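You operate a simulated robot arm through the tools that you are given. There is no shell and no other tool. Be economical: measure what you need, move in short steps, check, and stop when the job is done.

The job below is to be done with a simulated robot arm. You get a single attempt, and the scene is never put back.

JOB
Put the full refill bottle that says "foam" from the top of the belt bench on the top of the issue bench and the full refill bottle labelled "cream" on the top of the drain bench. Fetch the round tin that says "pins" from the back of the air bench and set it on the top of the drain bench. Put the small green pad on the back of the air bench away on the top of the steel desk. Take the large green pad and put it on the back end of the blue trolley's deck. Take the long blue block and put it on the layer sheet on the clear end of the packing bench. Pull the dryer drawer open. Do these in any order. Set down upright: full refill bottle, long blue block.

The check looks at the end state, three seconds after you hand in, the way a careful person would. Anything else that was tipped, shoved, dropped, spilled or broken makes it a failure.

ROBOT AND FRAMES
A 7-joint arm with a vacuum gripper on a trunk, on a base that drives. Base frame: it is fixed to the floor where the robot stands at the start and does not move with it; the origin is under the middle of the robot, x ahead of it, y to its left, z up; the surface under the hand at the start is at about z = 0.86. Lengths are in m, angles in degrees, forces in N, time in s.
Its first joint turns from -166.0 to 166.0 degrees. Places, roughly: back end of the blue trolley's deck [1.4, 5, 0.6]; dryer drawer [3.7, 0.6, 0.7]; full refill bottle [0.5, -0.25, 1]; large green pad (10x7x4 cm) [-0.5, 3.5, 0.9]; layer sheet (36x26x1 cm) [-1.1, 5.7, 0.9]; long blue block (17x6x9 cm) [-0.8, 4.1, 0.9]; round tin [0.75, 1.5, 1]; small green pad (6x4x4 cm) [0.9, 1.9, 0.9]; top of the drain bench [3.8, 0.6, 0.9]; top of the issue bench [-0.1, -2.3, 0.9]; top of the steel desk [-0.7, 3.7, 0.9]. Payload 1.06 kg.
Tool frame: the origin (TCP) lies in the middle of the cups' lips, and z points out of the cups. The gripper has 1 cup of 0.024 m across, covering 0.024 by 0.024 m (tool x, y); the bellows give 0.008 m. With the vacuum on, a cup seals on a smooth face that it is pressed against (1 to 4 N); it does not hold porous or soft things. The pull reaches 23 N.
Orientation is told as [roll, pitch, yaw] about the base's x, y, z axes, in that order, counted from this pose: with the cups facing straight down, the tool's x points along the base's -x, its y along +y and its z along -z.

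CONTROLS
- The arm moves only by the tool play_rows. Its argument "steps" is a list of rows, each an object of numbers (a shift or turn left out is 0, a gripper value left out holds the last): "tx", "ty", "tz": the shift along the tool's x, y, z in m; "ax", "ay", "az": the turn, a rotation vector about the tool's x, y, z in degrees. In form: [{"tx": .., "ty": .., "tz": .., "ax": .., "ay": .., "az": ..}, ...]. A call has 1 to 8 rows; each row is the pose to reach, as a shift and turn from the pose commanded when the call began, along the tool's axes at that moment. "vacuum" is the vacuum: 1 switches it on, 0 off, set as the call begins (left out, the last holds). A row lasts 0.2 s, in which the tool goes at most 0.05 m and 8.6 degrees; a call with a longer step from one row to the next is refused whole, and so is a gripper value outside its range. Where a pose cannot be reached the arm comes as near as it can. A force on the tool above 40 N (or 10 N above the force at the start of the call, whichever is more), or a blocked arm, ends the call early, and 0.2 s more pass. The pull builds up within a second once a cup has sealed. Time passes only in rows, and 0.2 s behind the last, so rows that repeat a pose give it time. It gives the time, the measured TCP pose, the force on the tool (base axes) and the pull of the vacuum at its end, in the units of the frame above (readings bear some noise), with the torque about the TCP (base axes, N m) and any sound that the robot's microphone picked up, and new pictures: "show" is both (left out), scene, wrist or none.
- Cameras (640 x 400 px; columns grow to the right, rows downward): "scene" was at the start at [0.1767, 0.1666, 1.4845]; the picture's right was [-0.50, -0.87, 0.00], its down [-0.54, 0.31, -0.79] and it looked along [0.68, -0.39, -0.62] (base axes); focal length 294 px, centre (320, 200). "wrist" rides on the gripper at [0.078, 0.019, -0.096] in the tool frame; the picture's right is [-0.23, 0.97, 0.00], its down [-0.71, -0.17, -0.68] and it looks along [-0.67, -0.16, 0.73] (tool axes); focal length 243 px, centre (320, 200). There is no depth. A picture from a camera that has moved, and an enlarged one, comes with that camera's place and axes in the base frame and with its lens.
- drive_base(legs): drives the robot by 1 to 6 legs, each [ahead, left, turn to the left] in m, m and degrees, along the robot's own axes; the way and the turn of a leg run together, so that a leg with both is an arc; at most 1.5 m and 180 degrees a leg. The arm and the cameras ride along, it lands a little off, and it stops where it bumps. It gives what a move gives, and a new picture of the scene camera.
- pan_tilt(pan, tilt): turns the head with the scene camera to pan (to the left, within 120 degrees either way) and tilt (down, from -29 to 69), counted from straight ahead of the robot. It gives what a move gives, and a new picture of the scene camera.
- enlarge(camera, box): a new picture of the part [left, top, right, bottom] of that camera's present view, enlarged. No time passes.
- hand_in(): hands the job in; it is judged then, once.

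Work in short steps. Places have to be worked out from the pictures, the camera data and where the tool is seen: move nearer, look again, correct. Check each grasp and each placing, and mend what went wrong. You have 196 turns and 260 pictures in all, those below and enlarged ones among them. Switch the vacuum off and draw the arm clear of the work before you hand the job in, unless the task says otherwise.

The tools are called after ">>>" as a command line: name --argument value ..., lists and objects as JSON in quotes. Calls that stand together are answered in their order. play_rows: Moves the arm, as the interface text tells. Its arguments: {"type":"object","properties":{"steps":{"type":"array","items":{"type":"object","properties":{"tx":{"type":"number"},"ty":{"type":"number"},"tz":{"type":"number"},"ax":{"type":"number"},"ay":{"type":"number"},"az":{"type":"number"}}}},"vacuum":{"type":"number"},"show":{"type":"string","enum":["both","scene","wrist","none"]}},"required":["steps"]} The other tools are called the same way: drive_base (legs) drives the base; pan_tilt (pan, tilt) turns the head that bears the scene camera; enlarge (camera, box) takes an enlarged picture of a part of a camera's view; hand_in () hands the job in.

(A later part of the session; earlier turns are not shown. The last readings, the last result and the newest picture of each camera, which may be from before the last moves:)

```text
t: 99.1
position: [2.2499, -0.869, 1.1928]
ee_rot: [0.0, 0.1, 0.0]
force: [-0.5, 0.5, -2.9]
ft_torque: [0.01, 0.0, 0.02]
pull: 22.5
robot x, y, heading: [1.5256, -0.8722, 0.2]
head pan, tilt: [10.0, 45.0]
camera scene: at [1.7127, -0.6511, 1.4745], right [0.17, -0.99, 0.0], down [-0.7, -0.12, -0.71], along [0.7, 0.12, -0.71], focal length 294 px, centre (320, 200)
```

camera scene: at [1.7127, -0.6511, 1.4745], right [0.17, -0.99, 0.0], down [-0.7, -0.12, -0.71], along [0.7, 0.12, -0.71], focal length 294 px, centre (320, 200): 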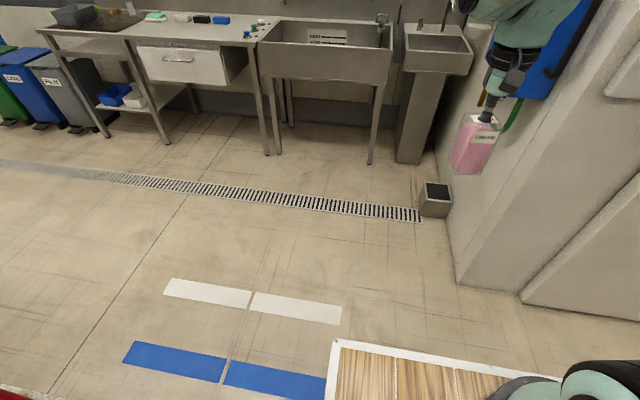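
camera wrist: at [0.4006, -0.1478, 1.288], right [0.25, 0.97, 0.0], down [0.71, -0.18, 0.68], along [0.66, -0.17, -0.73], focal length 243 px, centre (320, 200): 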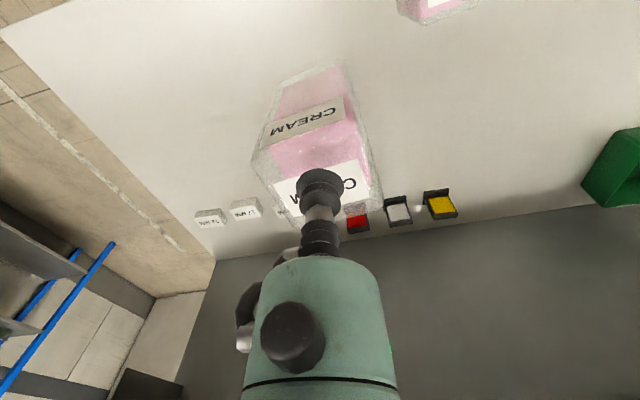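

Sliding right is now blocked too, so my guess was wrong. I look to the right and left to find the contact.

>>> pan_tilt --pan -100 --tilt 45

>>> pan_tilt --pan 110 --tilt 60

```text
t: 101.0
position: [2.2499, -0.8675, 1.192]
ee_rot: [0.0, 0.0, -0.1]
force: [0.3, 1.0, -2.4]
ft_torque: [0.01, 0.0, 0.0]
pull: 22.4
robot x, y, heading: [1.5309, -0.8772, 0.0]
head pan, tilt: [-100.0, 45.0]
camera scene: at [1.6185, -0.7451, 1.4746], right [-0.98, 0.17, 0.0], down [0.12, 0.7, -0.71], along [-0.12, -0.7, -0.71], focal length 294 px, centre (320, 200)
```

scene: 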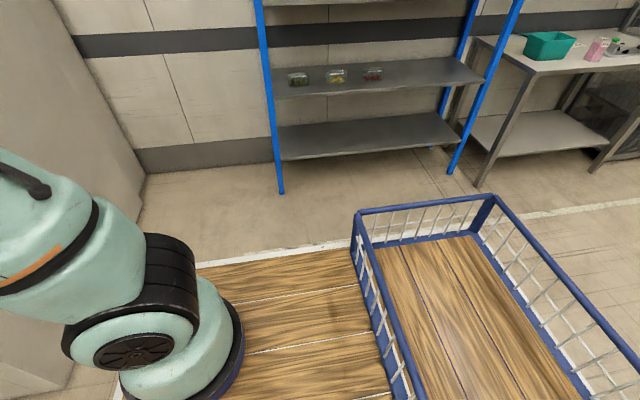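

```text
t: 104.0
position: [2.2496, -0.8687, 1.1923]
ee_rot: [0.1, 0.2, 0.0]
force: [0.7, 0.5, -2.2]
ft_torque: [0.01, 0.0, -0.01]
pull: 22.8
robot x, y, heading: [1.5307, -0.8708, -0.4]
head pan, tilt: [110.0, 60.0]
camera scene: at [1.6099, -0.6024, 1.4551], right [0.94, 0.34, 0.0], down [0.29, -0.81, -0.5], along [-0.17, 0.47, -0.87], focal length 294 px, centre (320, 200)
```

scene: 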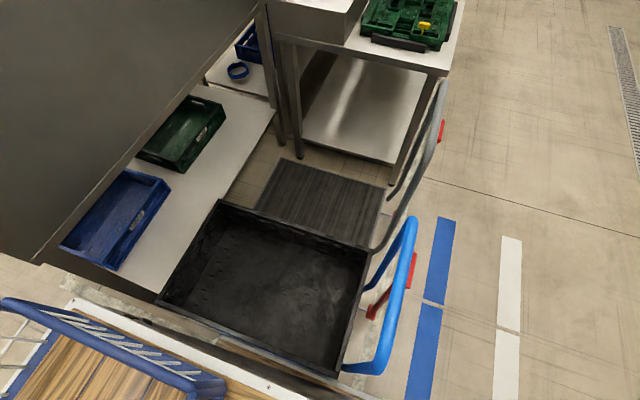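

Nothing visible on the right; the dolly crate is close to the left side. I try a small slide right.

>>> drive_base --legs '[[0, -0.1, 0]]'

```text
t: 105.1
position: [2.2499, -0.9672, 1.193]
ee_rot: [0.0, 0.1, 0.0]
force: [0.9, 0.9, -3.5]
ft_torque: [0.0, -0.02, -0.02]
pull: 23.3
robot x, y, heading: [1.5307, -0.9736, 0.0]
head pan, tilt: [110.0, 60.0]
camera scene: at [1.6098, -0.7023, 1.4551], right [0.94, 0.34, 0.0], down [0.3, -0.81, -0.5], along [-0.17, 0.47, -0.87], focal length 294 px, centre (320, 200)
```

scene: 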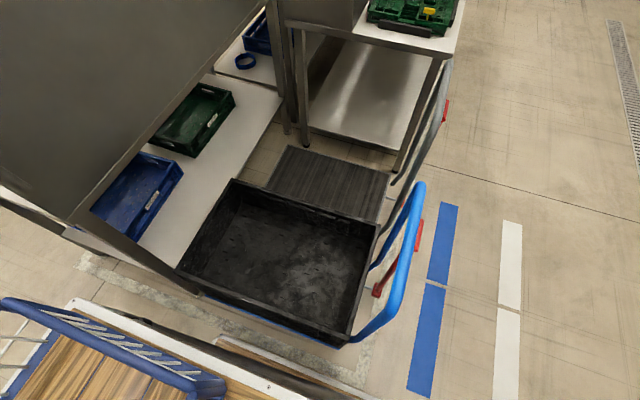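

It moved now; the contact was the dolly's side. The real gap is to the cold store at (2.65, −1.27), so a 50° heading passes easily.

>>> drive_base --legs '[[0, -0.25, 0], [0.1, 0, 0], [0, 0, 50], [0, -0.26, 0]]'

>>> pan_tilt --pan 40 --tilt 45

```text
t: 111.4
position: [2.2845, -0.8353, 1.1914]
ee_rot: [0.1, 0.1, 50.1]
force: [-0.1, 0.0, -2.8]
ft_torque: [-0.05, 0.01, 0.03]
pull: 22.6
robot x, y, heading: [1.8308, -1.3876, 50.3]
head pan, tilt: [110.0, 60.0]
camera scene: at [1.6707, -1.1578, 1.4551], right [0.34, 0.94, 0.0], down [0.81, -0.3, -0.5], along [-0.47, 0.17, -0.87], focal length 294 px, centre (320, 200)
```

scene: 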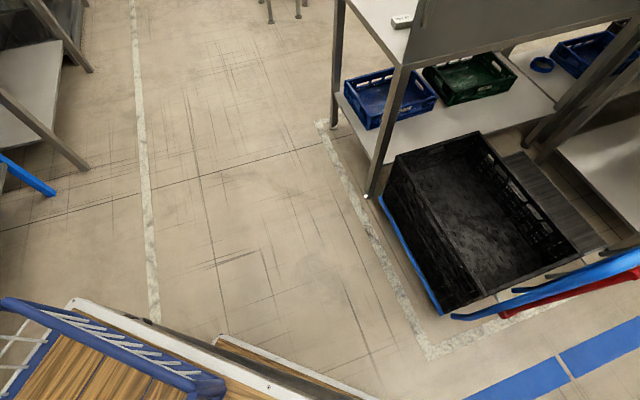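

```text
t: 112.8
position: [2.2841, -0.8352, 1.192]
ee_rot: [0.0, 0.0, 50.1]
force: [0.3, -0.6, -2.8]
ft_torque: [0.0, -0.02, -0.02]
pull: 22.9
robot x, y, heading: [1.8241, -1.3933, 50.2]
head pan, tilt: [40.0, 45.0]
camera scene: at [1.7332, -1.0992, 1.4745], right [1.0, 0.0, 0.0], down [0.0, -0.71, -0.71], along [0.0, 0.71, -0.71], focal length 294 px, centre (320, 200)
```

scene: 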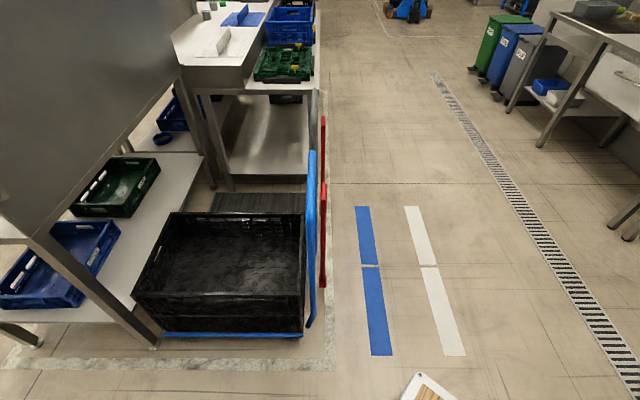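

The dolly still sits squarely in its marked zone. I go through ahead, then toward the drain bench.

>>> drive_base --legs '[[1.2, 0, 0], [0.8, 0.47, 0], [0, 0, -50]]'

>>> pan_tilt --pan -5 --tilt 35

```text
t: 125.7
position: [3.4784, 0.4469, 1.1924]
ee_rot: [0.0, 0.1, -0.7]
force: [0.1, -0.4, -2.8]
ft_torque: [0.04, 0.03, -0.01]
pull: 23.0
robot x, y, heading: [2.7589, 0.4513, -0.8]
head pan, tilt: [40.0, 45.0]
camera scene: at [2.9271, 0.7093, 1.4746], right [0.63, -0.77, 0.0], down [-0.55, -0.45, -0.71], along [0.55, 0.45, -0.71], focal length 294 px, centre (320, 200)
```

scene: 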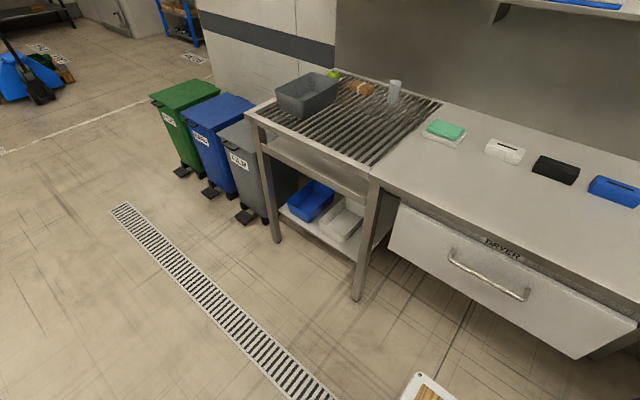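

```text
t: 126.8
position: [3.4784, 0.4468, 1.1941]
ee_rot: [-0.1, 0.1, -0.8]
force: [0.2, 0.0, -2.5]
ft_torque: [0.04, 0.02, 0.0]
pull: 23.3
robot x, y, heading: [2.7569, 0.4499, -0.8]
head pan, tilt: [-5.0, 35.0]
camera scene: at [2.9517, 0.6491, 1.4894], right [-0.1, -0.99, 0.0], down [-0.57, 0.06, -0.82], along [0.81, -0.08, -0.57], focal length 294 px, centre (320, 200)
```

scene: 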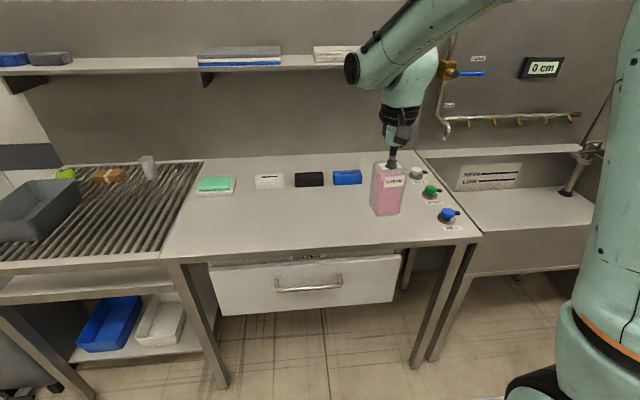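

Clear space on the bench between x 3.60 and 3.94. I drive 0.27 m ahead so CREAM comes to about (3.75, 0.44) and lower it.

>>> drive_base --legs '[[0.27, 0, 0]]'

>>> play_rows --steps '[{"tz": 0.03}, {"tz": 0.07}, {"tz": 0.11}, {"tz": 0.15}, {"tz": 0.18}, {"tz": 0.19}, {"tz": 0.19}]' --show "both"

```text
t: 128.7
position: [3.7476, 0.4459, 1.1934]
ee_rot: [0.0, 0.1, -0.5]
force: [0.2, -0.2, -2.6]
ft_torque: [-0.01, 0.02, -0.02]
pull: 23.0
robot x, y, heading: [3.0284, 0.445, -0.8]
head pan, tilt: [-5.0, 35.0]
camera scene: at [3.2209, 0.6464, 1.4894], right [-0.1, -1.0, 0.0], down [-0.57, 0.06, -0.82], along [0.82, -0.08, -0.57], focal length 294 px, centre (320, 200)
```

scene: 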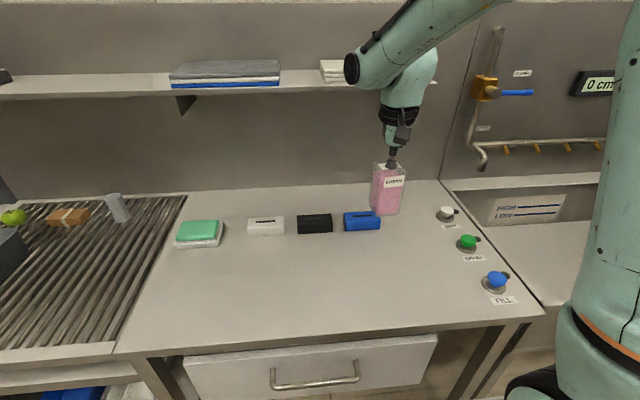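

```text
t: 130.3
position: [3.7483, 0.4453, 1.0029]
ee_rot: [0.0, 0.1, -0.6]
force: [0.4, 0.6, -3.0]
ft_torque: [-0.03, 0.04, 0.0]
pull: 22.9
robot x, y, heading: [3.0288, 0.4473, -0.7]
head pan, tilt: [-5.0, 35.0]
camera scene: at [3.2207, 0.6464, 1.4894], right [-0.1, -1.0, 0.0], down [-0.57, 0.06, -0.82], along [0.82, -0.08, -0.57], focal length 294 px, centre (320, 200)
camera wrist: at [3.6698, 0.4653, 1.0973], right [0.24, 0.97, 0.0], down [0.71, -0.18, 0.68], along [0.66, -0.17, -0.73], focal length 243 px, centre (320, 200)
```

scene: 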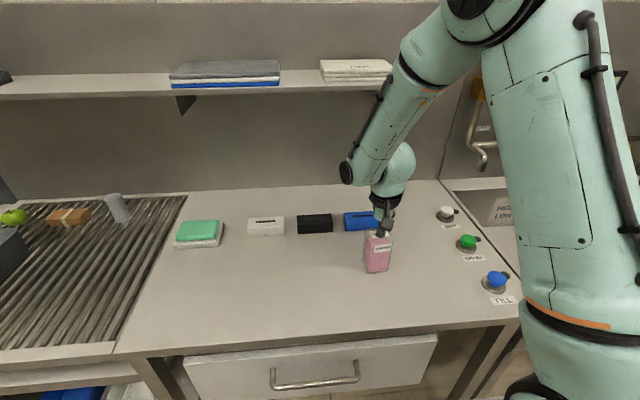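
wrist: 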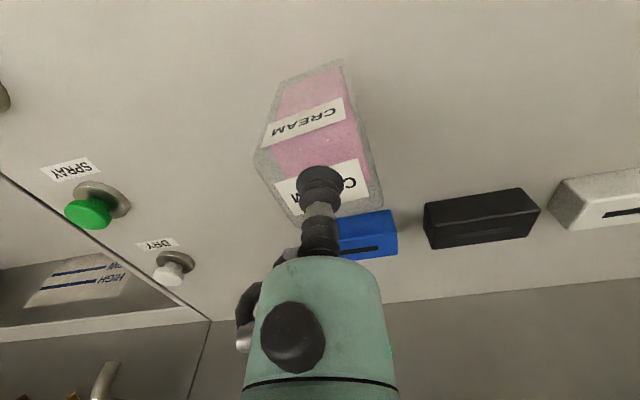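

Clear of the blue box and buttons. I lower gently to contact.

>>> play_rows --steps '[{"tz": 0.01}, {"tz": 0.018}, {"tz": 0.022}, {"tz": 0.025}, {"tz": 0.028}, {"tz": 0.03}, {"tz": 0.03}]' --show "wrist"

```text
t: 131.1
position: [3.7489, 0.4457, 0.9866]
ee_rot: [0.0, -0.3, -0.6]
force: [-6.4, -1.9, 22.6]
ft_torque: [0.01, -0.13, 0.0]
pull: 22.7
robot x, y, heading: [3.0277, 0.4463, -0.5]
head pan, tilt: [-5.0, 35.0]
stopped in row 3: the force on the tool passed its limit at 49 N (the readings are from after the stop); the commanded pose is now the measured one
camera wrist: at [3.6699, 0.4653, 1.0806], right [0.24, 0.97, 0.0], down [0.7, -0.18, 0.69], along [0.67, -0.17, -0.73], focal length 243 px, centre (320, 200)
```

wrist: 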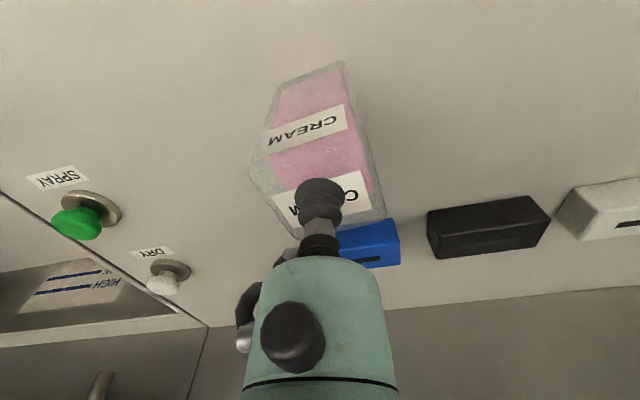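

Bench top is about 1.5 cm higher than the belt bench; the bottle stands. I ease up, release, and rise.

>>> play_rows --steps '[{"tz": -0.003}, {"tz": -0.003}, {"tz": -0.003}]' --show "none"

>>> play_rows --steps '[{"tz": 0}, {"tz": 0}, {"tz": 0}, {"tz": 0}, {"tz": 0}]' --vacuum 0 --show "none"

>>> play_rows --steps '[{"tz": -0.01}, {"tz": -0.03}, {"tz": -0.07}, {"tz": -0.12}, {"tz": -0.17}, {"tz": -0.2}]' --show "both"

```text
t: 131.9
position: [3.7494, 0.4465, 0.9867]
ee_rot: [0.2, -0.2, -0.5]
force: [-0.7, 0.8, -0.6]
ft_torque: [-0.05, 0.03, -0.05]
pull: 23.0
robot x, y, heading: [3.0291, 0.4451, -0.9]
head pan, tilt: [-5.0, 35.0]
```

```text
t: 133.1
position: [3.7488, 0.4466, 0.9867]
ee_rot: [0.1, -0.1, -0.5]
force: [-1.6, 0.5, 6.2]
ft_torque: [-0.03, -0.06, 0.01]
pull: 0.0
robot x, y, heading: [3.0278, 0.4443, -0.6]
head pan, tilt: [-5.0, 35.0]
```

```text
t: 134.5
position: [3.75, 0.4456, 1.1872]
ee_rot: [0.0, -0.2, -0.6]
force: [0.2, -1.0, -0.8]
ft_torque: [-0.02, 0.01, -0.01]
pull: 0.1
robot x, y, heading: [3.0282, 0.4458, -0.4]
head pan, tilt: [-5.0, 35.0]
camera scene: at [3.221, 0.6464, 1.4893], right [-0.1, -1.0, 0.0], down [-0.57, 0.06, -0.82], along [0.82, -0.08, -0.57], focal length 294 px, centre (320, 200)
camera wrist: at [3.6711, 0.4645, 1.2821], right [0.25, 0.97, 0.0], down [0.71, -0.18, 0.69], along [0.67, -0.17, -0.73], focal length 243 px, centre (320, 200)
```

scene: 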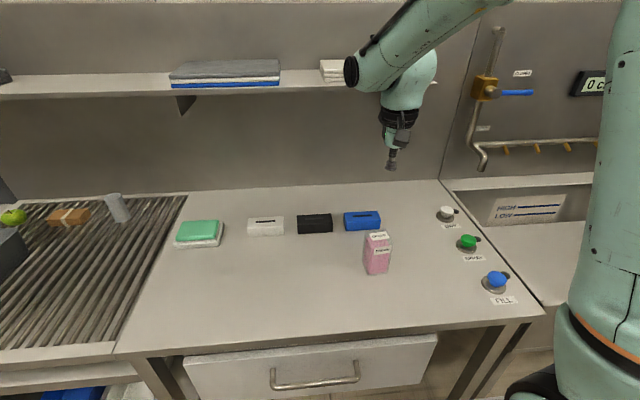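
wrist: 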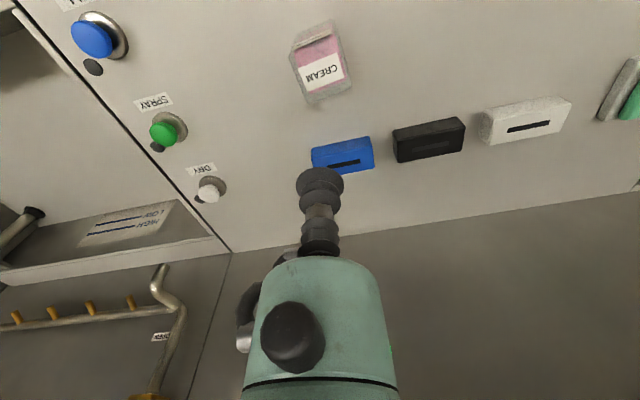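

CREAM stands on the drain bench. Now the drawer: panel roughly x≈3.6, y 0.31–0.93, z 0.54–0.79, handle at z≈0.685. I'll suck the panel above the handle with the tool horizontal and pull. First back off and align.

>>> drive_base --legs '[[-0.55, 0, 0], [0, 0.18, 0]]'

>>> play_rows --steps '[{"ay": -8, "tx": -0.02}, {"ay": -16, "tx": -0.05}, {"ay": -24, "tx": -0.08}, {"ay": -32, "tx": -0.11}, {"ay": -40, "tx": -0.14}, {"ay": -48, "tx": -0.17}, {"ay": -56, "tx": -0.2}, {"ay": -56, "tx": -0.2}]' --show "scene"

```text
t: 138.8
position: [3.1999, 0.6306, 1.1873]
ee_rot: [0.1, -0.1, -0.4]
force: [-0.5, 0.4, -0.5]
ft_torque: [-0.03, 0.0, 0.0]
pull: 0.1
robot x, y, heading: [2.4757, 0.6325, -0.5]
head pan, tilt: [-5.0, 35.0]
camera scene: at [2.6705, 0.832, 1.4894], right [-0.1, -1.0, 0.0], down [-0.57, 0.06, -0.82], along [0.82, -0.08, -0.57], focal length 294 px, centre (320, 200)
```

scene: 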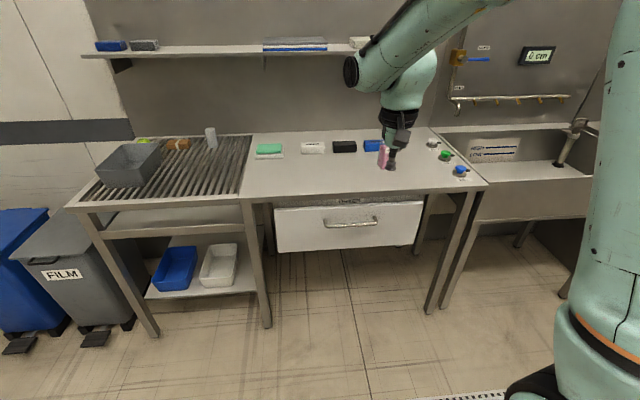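

```text
t: 140.6
position: [3.3983, 0.6306, 1.1881]
ee_rot: [0.1, -56.3, -0.6]
force: [-0.9, -0.4, 0.3]
ft_torque: [0.0, 0.0, -0.01]
pull: 0.1
robot x, y, heading: [2.4771, 0.632, -0.6]
head pan, tilt: [-5.0, 35.0]
camera scene: at [2.6704, 0.832, 1.4894], right [-0.1, -1.0, 0.0], down [-0.57, 0.06, -0.82], along [0.82, -0.08, -0.57], focal length 294 px, centre (320, 200)
```

scene: 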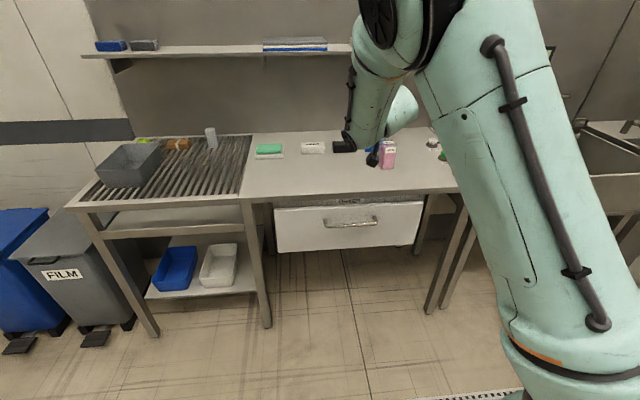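

Rotation works. I finish turning to horizontal.

>>> play_rows --steps '[{"ay": -8.5}, {"ay": -17}, {"ay": -25.5}, {"ay": -34}, {"ay": -34}]' --show "none"

>>> play_rows --steps '[{"tx": 0.05}, {"tx": 0.1}, {"tx": 0.15}, {"tx": 0.2}, {"tx": 0.25}, {"tx": 0.3}, {"tx": 0.35}, {"tx": 0.35}]' --show "both"

```text
t: 141.8
position: [3.3978, 0.6309, 1.1883]
ee_rot: [167.2, -89.9, -167.9]
force: [-0.2, -0.1, 0.1]
ft_torque: [-0.02, 0.03, -0.03]
pull: 0.2
robot x, y, heading: [2.4824, 0.629, -0.5]
head pan, tilt: [-5.0, 35.0]
```

```text
t: 143.6
position: [3.3995, 0.6308, 0.8366]
ee_rot: [162.7, -89.7, -163.2]
force: [0.7, -0.3, -0.2]
ft_torque: [0.02, -0.01, 0.01]
pull: 0.0
robot x, y, heading: [2.4753, 0.627, -0.4]
head pan, tilt: [-5.0, 35.0]
camera scene: at [2.6706, 0.832, 1.4894], right [-0.1, -1.0, 0.0], down [-0.57, 0.06, -0.82], along [0.82, -0.08, -0.57], focal length 294 px, centre (320, 200)
camera wrist: at [3.3044, 0.6497, 0.7571], right [0.01, 0.97, 0.24], down [-0.69, -0.17, 0.71], along [0.73, -0.17, 0.67], focal length 243 px, centre (320, 200)
```

scene: 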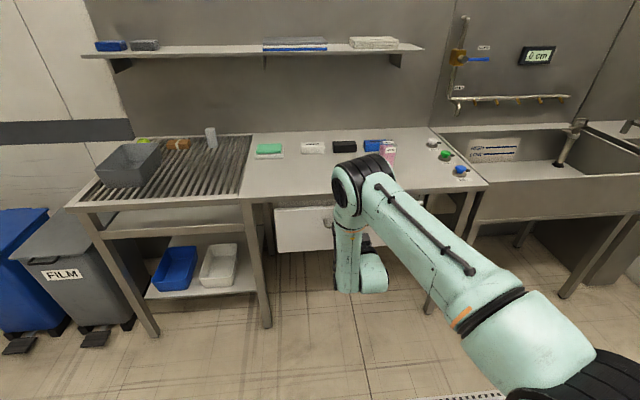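
wrist: 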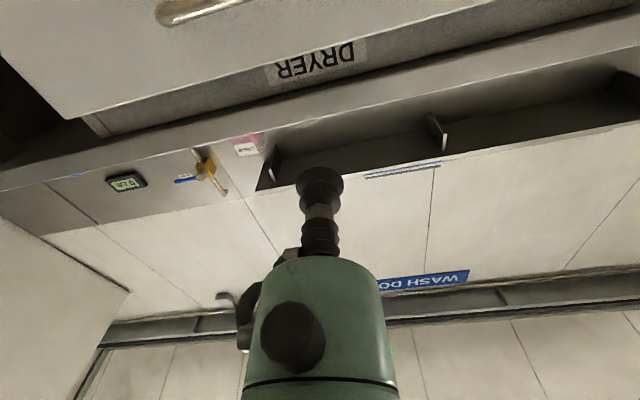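

Handle sits at z≈0.755, panel roughly 0.60–0.84. I go down to z≈0.67, below the handle, and look.

>>> play_rows --steps '[{"tx": 0.05}, {"tx": 0.1}, {"tx": 0.15}, {"tx": 0.168}, {"tx": 0.168}]' --show "both"

```text
t: 144.8
position: [3.4018, 0.6305, 0.6703]
ee_rot: [156.7, -89.9, -157.3]
force: [1.0, -0.6, -0.3]
ft_torque: [0.0, 0.0, -0.02]
pull: 0.0
robot x, y, heading: [2.4787, 0.6349, -0.7]
head pan, tilt: [-5.0, 35.0]
camera scene: at [2.6706, 0.832, 1.4894], right [-0.1, -1.0, 0.0], down [-0.57, 0.06, -0.82], along [0.82, -0.08, -0.57], focal length 294 px, centre (320, 200)
camera wrist: at [3.3058, 0.6493, 0.5904], right [0.01, 0.97, 0.24], down [-0.69, -0.17, 0.71], along [0.73, -0.17, 0.67], focal length 243 px, centre (320, 200)
```

scene: 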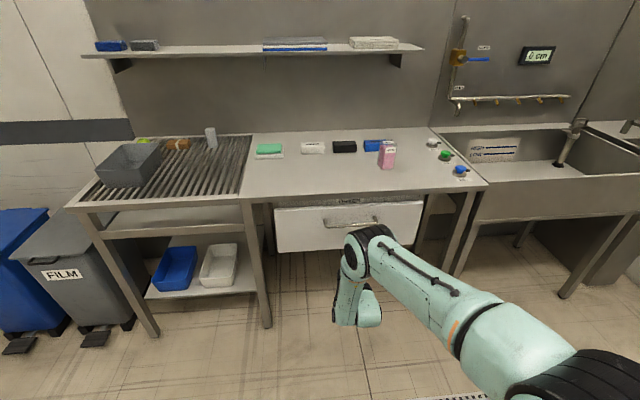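
wrist: 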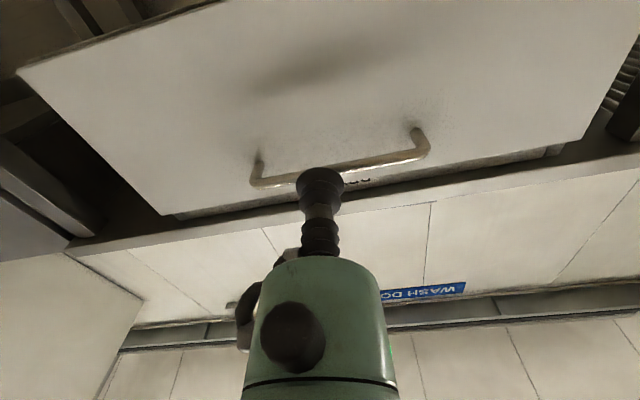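

z=0.67 lies between the panel's bottom (0.59) and the handle (0.75). I advance toward the panel.

>>> play_rows --steps '[{"tz": 0.04}, {"tz": 0.08}, {"tz": 0.12}, {"tz": 0.14}, {"tz": 0.14}]' --vacuum 1 --show "wrist"

```text
t: 145.9
position: [3.5407, 0.6284, 0.6703]
ee_rot: [158.7, -89.9, -159.4]
force: [0.2, 0.0, -0.2]
ft_torque: [0.0, 0.02, -0.01]
pull: 0.1
robot x, y, heading: [2.477, 0.6319, -0.4]
head pan, tilt: [-5.0, 35.0]
camera wrist: at [3.4449, 0.6482, 0.5909], right [0.01, 0.97, 0.24], down [-0.69, -0.17, 0.71], along [0.73, -0.17, 0.67], focal length 243 px, centre (320, 200)
```

wrist: 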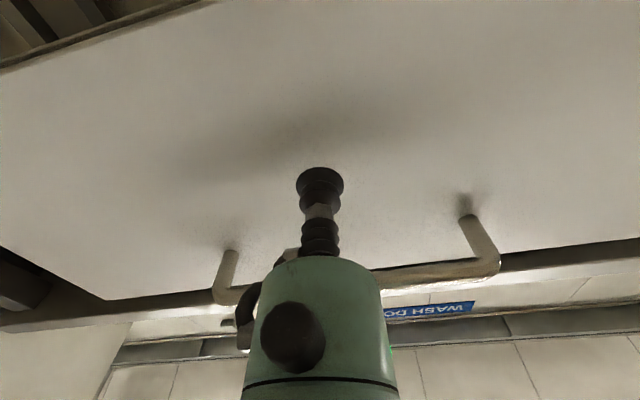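

Close now. I advance in small steps until contact.

>>> play_rows --steps '[{"tz": 0.008}, {"tz": 0.016}, {"tz": 0.024}, {"tz": 0.03}, {"tz": 0.035}, {"tz": 0.035}]' --show "wrist"

```text
t: 147.3
position: [3.5531, 0.6174, 0.6734]
ee_rot: [176.0, -89.7, -176.5]
force: [0.3, 0.7, 0.2]
ft_torque: [0.01, -0.03, -0.03]
pull: 0.0
out of reach, approached as far as the arm can: row 2, 3, 4, 5, 6
robot x, y, heading: [2.4796, 0.6335, -0.6]
head pan, tilt: [-5.0, 35.0]
camera wrist: at [3.4573, 0.6365, 0.5951], right [0.01, 0.97, 0.24], down [-0.69, -0.17, 0.71], along [0.73, -0.17, 0.67], focal length 243 px, centre (320, 200)
```

wrist: 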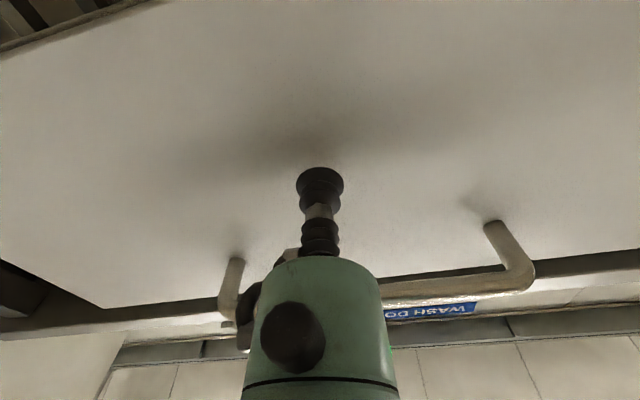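

Arm's at its reach limit. I draw back 0.1 and drive the base ahead 0.11.

>>> play_rows --steps '[{"tz": -0.04}, {"tz": -0.08}, {"tz": -0.1}, {"tz": -0.1}]' --show "none"

>>> drive_base --legs '[[0.1, 0, 0]]'

>>> play_rows --steps '[{"tz": 0}]' --show "wrist"

```text
t: 148.3
position: [3.4527, 0.6177, 0.6748]
ee_rot: [166.1, -89.8, -166.5]
force: [0.0, 0.6, 0.2]
ft_torque: [0.0, 0.0, 0.0]
pull: 0.0
robot x, y, heading: [2.48, 0.6322, -0.6]
head pan, tilt: [-5.0, 35.0]
```

```text
t: 149.5
position: [3.5529, 0.6175, 0.6751]
ee_rot: [157.4, -89.9, -157.9]
force: [-0.3, -0.3, 0.9]
ft_torque: [0.05, -0.01, -0.03]
pull: 0.0
robot x, y, heading: [2.5797, 0.6296, -0.3]
head pan, tilt: [-5.0, 35.0]
camera scene: at [2.7714, 0.831, 1.4894], right [-0.1, -1.0, 0.0], down [-0.57, 0.06, -0.82], along [0.82, -0.08, -0.57], focal length 294 px, centre (320, 200)
```

scene: 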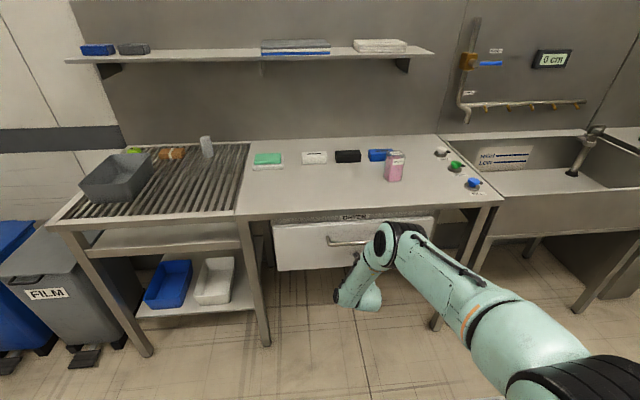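

```text
t: 149.9
position: [3.5538, 0.6186, 0.6746]
ee_rot: [163.0, -90.0, -163.6]
force: [-0.3, 0.1, 0.0]
ft_torque: [0.02, 0.01, -0.01]
pull: 0.0
robot x, y, heading: [2.582, 0.6327, -0.4]
head pan, tilt: [-5.0, 35.0]
camera wrist: at [3.4578, 0.6363, 0.5951], right [0.01, 0.97, 0.24], down [-0.69, -0.17, 0.71], along [0.73, -0.17, 0.67], focal length 243 px, centre (320, 200)
```

wrist: 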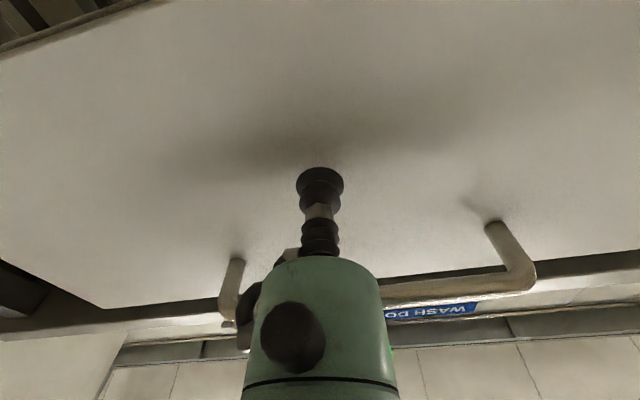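

Now advance in small steps until contact.

>>> play_rows --steps '[{"tz": 0.006}, {"tz": 0.012}, {"tz": 0.017}, {"tz": 0.021}, {"tz": 0.025}, {"tz": 0.028}]' --show "wrist"

```text
t: 151.3
position: [3.5809, 0.6167, 0.6742]
ee_rot: [140.1, -90.0, -140.6]
force: [-32.5, 0.7, 11.9]
ft_torque: [-0.12, 0.18, 0.1]
pull: 22.8
robot x, y, heading: [2.576, 0.6316, -0.4]
head pan, tilt: [-5.0, 35.0]
camera wrist: at [3.4846, 0.6364, 0.5952], right [0.01, 0.97, 0.24], down [-0.69, -0.17, 0.71], along [0.73, -0.17, 0.67], focal length 243 px, centre (320, 200)
```

wrist: 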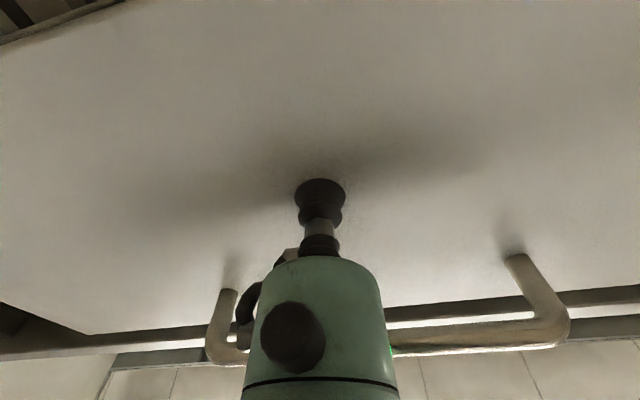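

Sealed (22.8 N). I pull back slowly.

>>> play_rows --steps '[{"tz": -0.006}, {"tz": -0.012}, {"tz": -0.02}, {"tz": -0.03}, {"tz": -0.042}, {"tz": -0.055}, {"tz": -0.07}, {"tz": -0.085}]' --show "both"

```text
t: 153.1
position: [3.4962, 0.6177, 0.6745]
ee_rot: [147.7, -89.8, -148.3]
force: [0.4, -0.8, 4.4]
ft_torque: [0.09, 0.02, 0.0]
pull: 22.5
robot x, y, heading: [2.5779, 0.6301, -0.6]
head pan, tilt: [-5.0, 35.0]
camera scene: at [2.7711, 0.831, 1.4894], right [-0.1, -1.0, 0.0], down [-0.57, 0.06, -0.82], along [0.82, -0.08, -0.57], focal length 294 px, centre (320, 200)
camera wrist: at [3.4004, 0.6368, 0.5949], right [0.01, 0.97, 0.24], down [-0.69, -0.17, 0.71], along [0.73, -0.17, 0.67], focal length 243 px, centre (320, 200)
```

scene: 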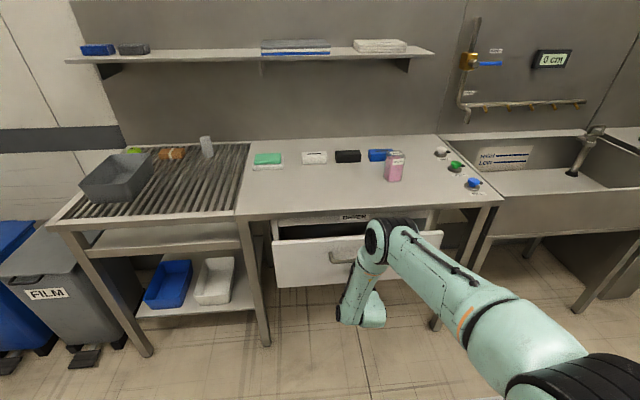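
wrist: 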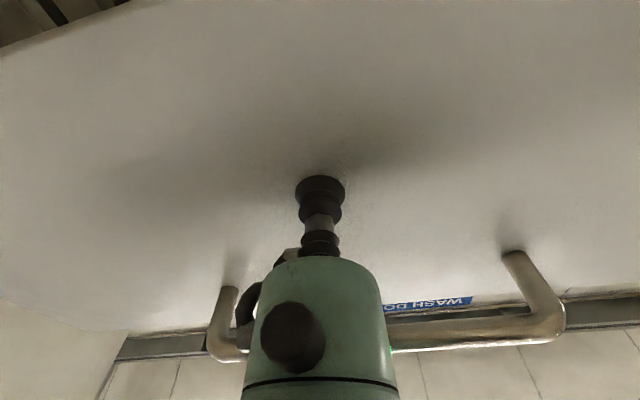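

Drawer slides out. I keep pulling another 0.14 m.

>>> play_rows --steps '[{"tz": -0.015}, {"tz": -0.03}, {"tz": -0.05}, {"tz": -0.07}, {"tz": -0.09}, {"tz": -0.11}, {"tz": -0.13}, {"tz": -0.14}]' --show "scene"

```text
t: 154.9
position: [3.3574, 0.6174, 0.6736]
ee_rot: [157.4, -89.8, -157.9]
force: [-1.0, -4.8, 0.3]
ft_torque: [0.06, 0.05, 0.05]
pull: 22.9
robot x, y, heading: [2.5788, 0.6321, -0.5]
head pan, tilt: [-5.0, 35.0]
camera scene: at [2.7714, 0.8309, 1.4894], right [-0.1, -1.0, 0.0], down [-0.57, 0.06, -0.82], along [0.82, -0.08, -0.57], focal length 294 px, centre (320, 200)
```

scene: 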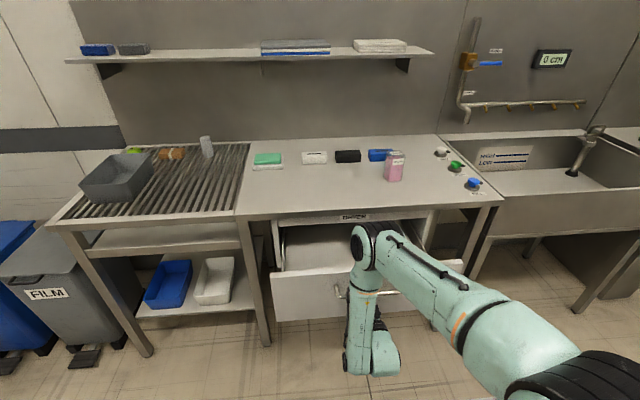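

Opened 0.22 m. I drive the base back slightly to open a bit further.

>>> drive_base --legs '[[-0.06, 0, 0]]'

```text
t: 155.9
position: [3.2959, 0.6195, 0.6739]
ee_rot: [154.8, -89.9, -155.3]
force: [0.6, -3.6, -1.0]
ft_torque: [0.09, 0.01, 0.08]
pull: 23.0
robot x, y, heading: [2.5173, 0.6323, -0.7]
head pan, tilt: [-5.0, 35.0]
camera scene: at [2.7117, 0.8314, 1.4894], right [-0.1, -1.0, 0.0], down [-0.57, 0.06, -0.82], along [0.82, -0.08, -0.57], focal length 294 px, centre (320, 200)
```

scene: 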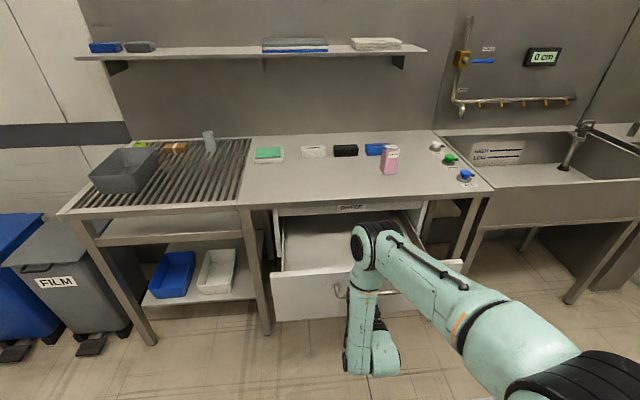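

0.28 m open, still moving freely. That's well open; I release and back the base straight off.

>>> play_rows --steps '[{"tz": 0}, {"tz": 0}, {"tz": 0}, {"tz": 0}]' --vacuum 0 --show "none"

>>> drive_base --legs '[[-0.5, 0, 0]]'

>>> play_rows --steps '[{"tx": -0.05}, {"tx": -0.1}, {"tx": -0.15}, {"tx": -0.2}, {"tx": -0.25}, {"tx": -0.3}, {"tx": -0.35}, {"tx": -0.4}]' --show "none"

>>> play_rows --steps '[{"tx": -0.01, "ay": 8}, {"tx": -0.02, "ay": 16}, {"tx": -0.03, "ay": 24}, {"tx": -0.04, "ay": 32}, {"tx": -0.05, "ay": 40}, {"tx": -0.06, "ay": 48}, {"tx": -0.07, "ay": 56}, {"tx": -0.08, "ay": 64}]' --show "none"

>>> play_rows --steps '[{"ay": 8.5}, {"ay": 17}, {"ay": 26}, {"ay": 26}]' --show "none"

>>> pan_tilt --pan 100 --tilt 25

```text
t: 156.9
position: [3.2977, 0.6197, 0.6742]
ee_rot: [157.0, -89.9, -157.5]
force: [-1.0, 0.5, 0.3]
ft_torque: [-0.02, -0.01, 0.02]
pull: 0.1
robot x, y, heading: [2.519, 0.6313, -0.7]
head pan, tilt: [-5.0, 35.0]
```

```text
t: 159.8
position: [2.843, 0.657, 0.6746]
ee_rot: [150.4, -89.9, -149.2]
force: [0.2, 0.8, 0.3]
ft_torque: [0.01, -0.02, -0.01]
pull: 0.1
robot x, y, heading: [2.0683, 0.6436, 1.2]
head pan, tilt: [-5.0, 35.0]
stopped in leg 1: the robot was blocked; the commanded pose is now the measured one
camera scene: at [2.2523, 0.8506, 1.4894], right [-0.07, -1.0, 0.0], down [-0.57, 0.04, -0.82], along [0.82, -0.05, -0.57], focal length 294 px, centre (320, 200)
```

scene: 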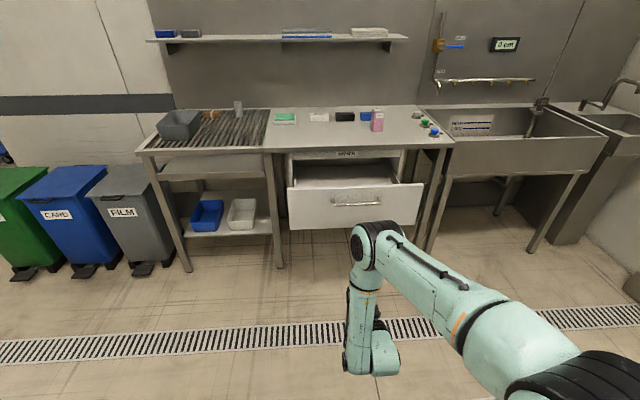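

```text
t: 161.6
position: [2.8406, 0.6571, 1.0739]
ee_rot: [140.1, -89.8, -138.9]
force: [-0.2, -1.3, 0.1]
ft_torque: [0.0, -0.01, 0.01]
pull: 0.1
robot x, y, heading: [2.0676, 0.6452, 1.1]
head pan, tilt: [-5.0, 35.0]
```

```text
t: 163.4
position: [2.8426, 0.6569, 1.1544]
ee_rot: [0.1, -26.2, 1.2]
force: [0.0, 0.4, 0.6]
ft_torque: [0.02, -0.02, -0.01]
pull: 0.0
robot x, y, heading: [2.0705, 0.642, 1.4]
head pan, tilt: [-5.0, 35.0]
```

```text
refused: row 3 steps farther than a row can; nothing moved
```

```text
t: 165.2
position: [2.8414, 0.656, 1.154]
ee_rot: [0.1, -26.2, 1.3]
force: [0.2, 0.1, 0.3]
ft_torque: [0.01, 0.0, -0.02]
pull: 0.0
robot x, y, heading: [2.069, 0.6472, 1.0]
head pan, tilt: [100.0, 25.0]
camera scene: at [2.1466, 0.9468, 1.5051], right [0.98, 0.19, 0.0], down [0.08, -0.41, -0.91], along [-0.18, 0.89, -0.42], focal length 294 px, centre (320, 200)
```

scene: 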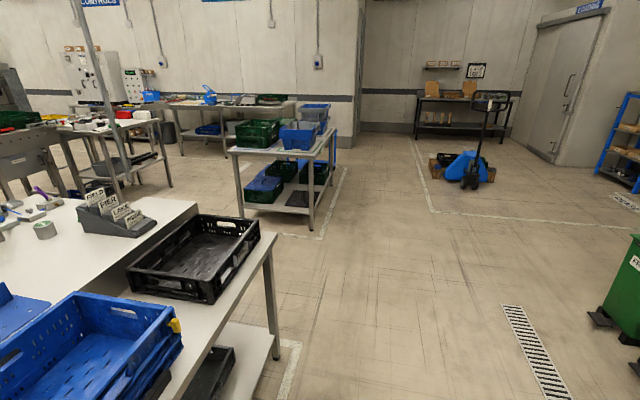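

Backing off touched the table behind (rear). I drive clear of it 0.15 ahead and zoom on the air bench's back side.

>>> drive_base --legs '[[0.15, 0, 0]]'

>>> pan_tilt --pan 120 --tilt 35

>>> play_rows --steps '[{"ay": 8.5}, {"ay": 17}, {"ay": 25.5}, {"ay": 26}, {"ay": 26}]' --show "none"

```text
t: 166.6
position: [2.9931, 0.6585, 1.153]
ee_rot: [0.1, -26.3, 1.2]
force: [0.5, 0.1, 0.1]
ft_torque: [0.01, 0.0, 0.01]
pull: 0.2
robot x, y, heading: [2.2149, 0.6461, 1.4]
head pan, tilt: [100.0, 25.0]
camera scene: at [2.2968, 0.9499, 1.5051], right [0.98, 0.19, 0.0], down [0.08, -0.41, -0.91], along [-0.18, 0.89, -0.42], focal length 294 px, centre (320, 200)
```

scene: 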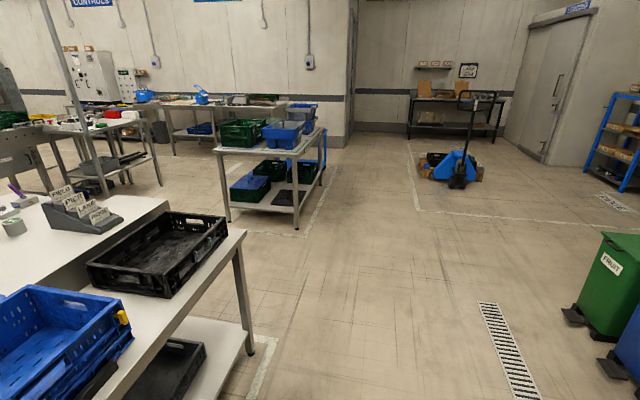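

```text
t: 167.4
position: [2.9934, 0.6597, 1.1549]
ee_rot: [0.1, -26.3, 1.2]
force: [0.7, 0.2, 0.1]
ft_torque: [-0.01, 0.01, -0.04]
pull: 0.0
robot x, y, heading: [2.219, 0.6464, 0.9]
head pan, tilt: [120.0, 35.0]
camera scene: at [2.2691, 0.9349, 1.4894], right [0.86, 0.52, 0.0], down [0.3, -0.49, -0.82], along [-0.42, 0.7, -0.57], focal length 294 px, centre (320, 200)
```

scene: 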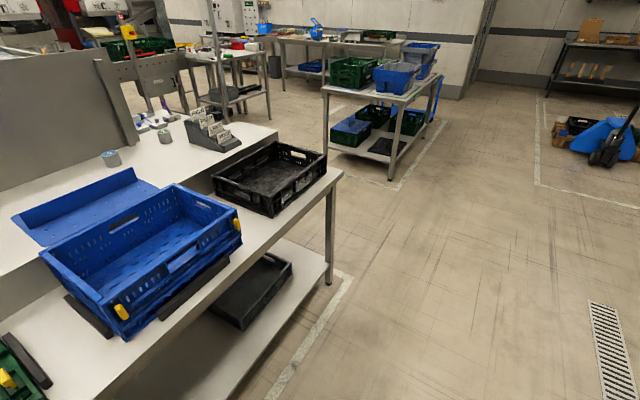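

```text
t: 168.6
position: [2.9911, 0.6583, 1.1538]
ee_rot: [0.2, -0.3, 1.2]
force: [0.3, -0.7, -0.3]
ft_torque: [-0.04, 0.0, -0.02]
pull: 0.0
robot x, y, heading: [2.2199, 0.6449, 1.1]
head pan, tilt: [120.0, 35.0]
```

The grey round tin is behind the panel of the air bench, near (0.88, 1.46). It's best reached from the north end, heading −90°. I raise the tool, drive up the aisle and look from there.

>>> play_rows --steps '[{"tz": -0.04}, {"tz": -0.08}, {"tz": -0.1}, {"tz": -0.1}]' --show "none"

>>> drive_base --legs '[[0.05, 0, 0], [0, 1.0, 0], [0, 0.97, 0], [0, 0, -91]]'

>>> pan_tilt --pan -45 --tilt 30

```text
t: 169.6
position: [2.9912, 0.6585, 1.2544]
ee_rot: [0.1, -0.2, 1.2]
force: [-0.1, 0.7, -0.5]
ft_torque: [-0.03, 0.04, -0.01]
pull: 0.0
robot x, y, heading: [2.2177, 0.6466, 1.2]
head pan, tilt: [120.0, 35.0]
```

```text
t: 183.8
position: [2.2174, 1.8336, 1.2552]
ee_rot: [0.2, -0.2, -91.3]
force: [0.3, 0.5, 1.0]
ft_torque: [-0.02, 0.01, 0.01]
pull: 0.0
robot x, y, heading: [2.2427, 2.605, -91.1]
head pan, tilt: [120.0, 35.0]
camera scene: at [2.528, 2.5446, 1.4894], right [0.48, -0.88, 0.0], down [-0.5, -0.28, -0.82], along [0.72, 0.39, -0.57], focal length 294 px, centre (320, 200)
```

scene: 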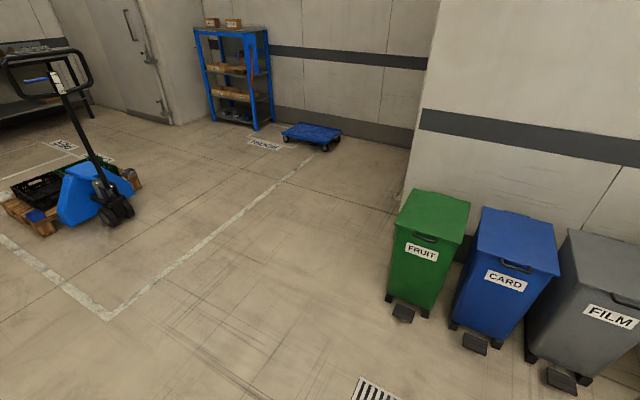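

```text
t: 186.3
position: [2.2178, 1.8326, 1.2545]
ee_rot: [0.1, -0.3, -91.2]
force: [-0.3, 0.0, -0.5]
ft_torque: [-0.01, -0.01, -0.01]
pull: 0.1
robot x, y, heading: [2.2432, 2.6074, -91.4]
head pan, tilt: [-45.0, 30.0]
camera scene: at [2.3854, 2.4398, 1.4972], right [-0.69, 0.72, 0.0], down [0.36, 0.35, -0.87], along [-0.63, -0.6, -0.5], focal length 294 px, centre (320, 200)
```

scene: 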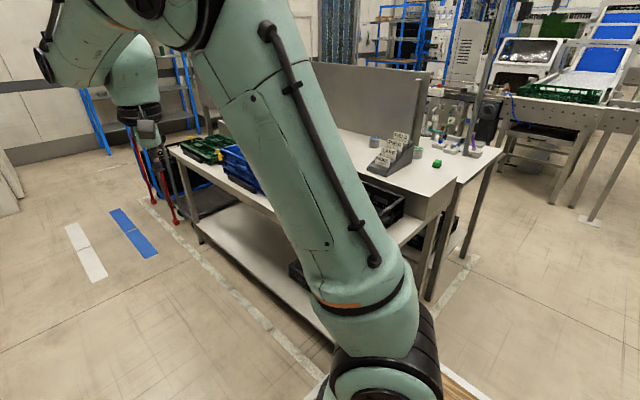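

Pad at about (0.88, 1.88) and tin about (0.89, 1.48). I drive right (−x) to line up with them.

>>> drive_base --legs '[[0, -0.7, 1], [0, -0.63, 0]]'

>>> pan_tilt --pan 0 --tilt 40

```text
t: 192.8
position: [1.0292, 1.847, 1.2526]
ee_rot: [0.0, 0.1, -86.7]
force: [0.1, -0.8, 0.7]
ft_torque: [0.01, -0.02, 0.01]
pull: 0.1
robot x, y, heading: [1.0037, 2.6171, -89.4]
head pan, tilt: [-45.0, 30.0]
stopped in leg 2: the robot was blocked; the commanded pose is now the measured one
camera scene: at [1.1541, 2.4572, 1.4969], right [-0.71, 0.7, 0.0], down [0.35, 0.36, -0.87], along [-0.61, -0.62, -0.5], focal length 294 px, centre (320, 200)
```

scene: 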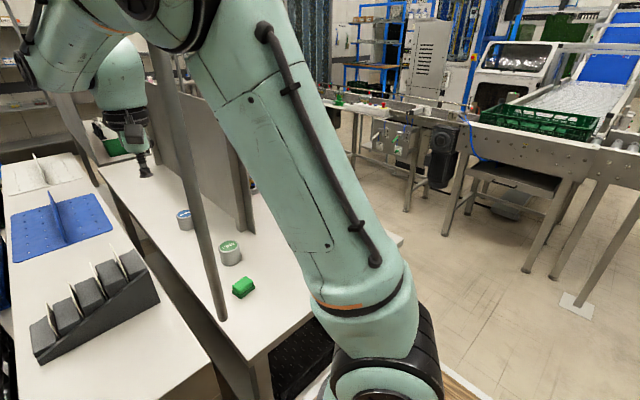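

```text
t: 193.9
position: [1.028, 1.8464, 1.2522]
ee_rot: [-0.1, 0.2, -87.0]
force: [-0.6, 0.7, -0.2]
ft_torque: [-0.03, 0.05, 0.01]
pull: 0.1
robot x, y, heading: [0.997, 2.6163, -89.4]
head pan, tilt: [0.0, 40.0]
camera scene: at [1.2191, 2.4366, 1.4811], right [-1.0, -0.01, 0.01], down [-0.01, 0.64, -0.77], along [0.0, -0.77, -0.64], focal length 294 px, centre (320, 200)
```

scene: 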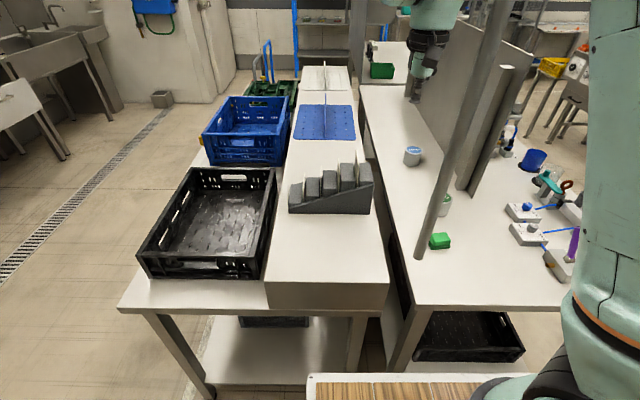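

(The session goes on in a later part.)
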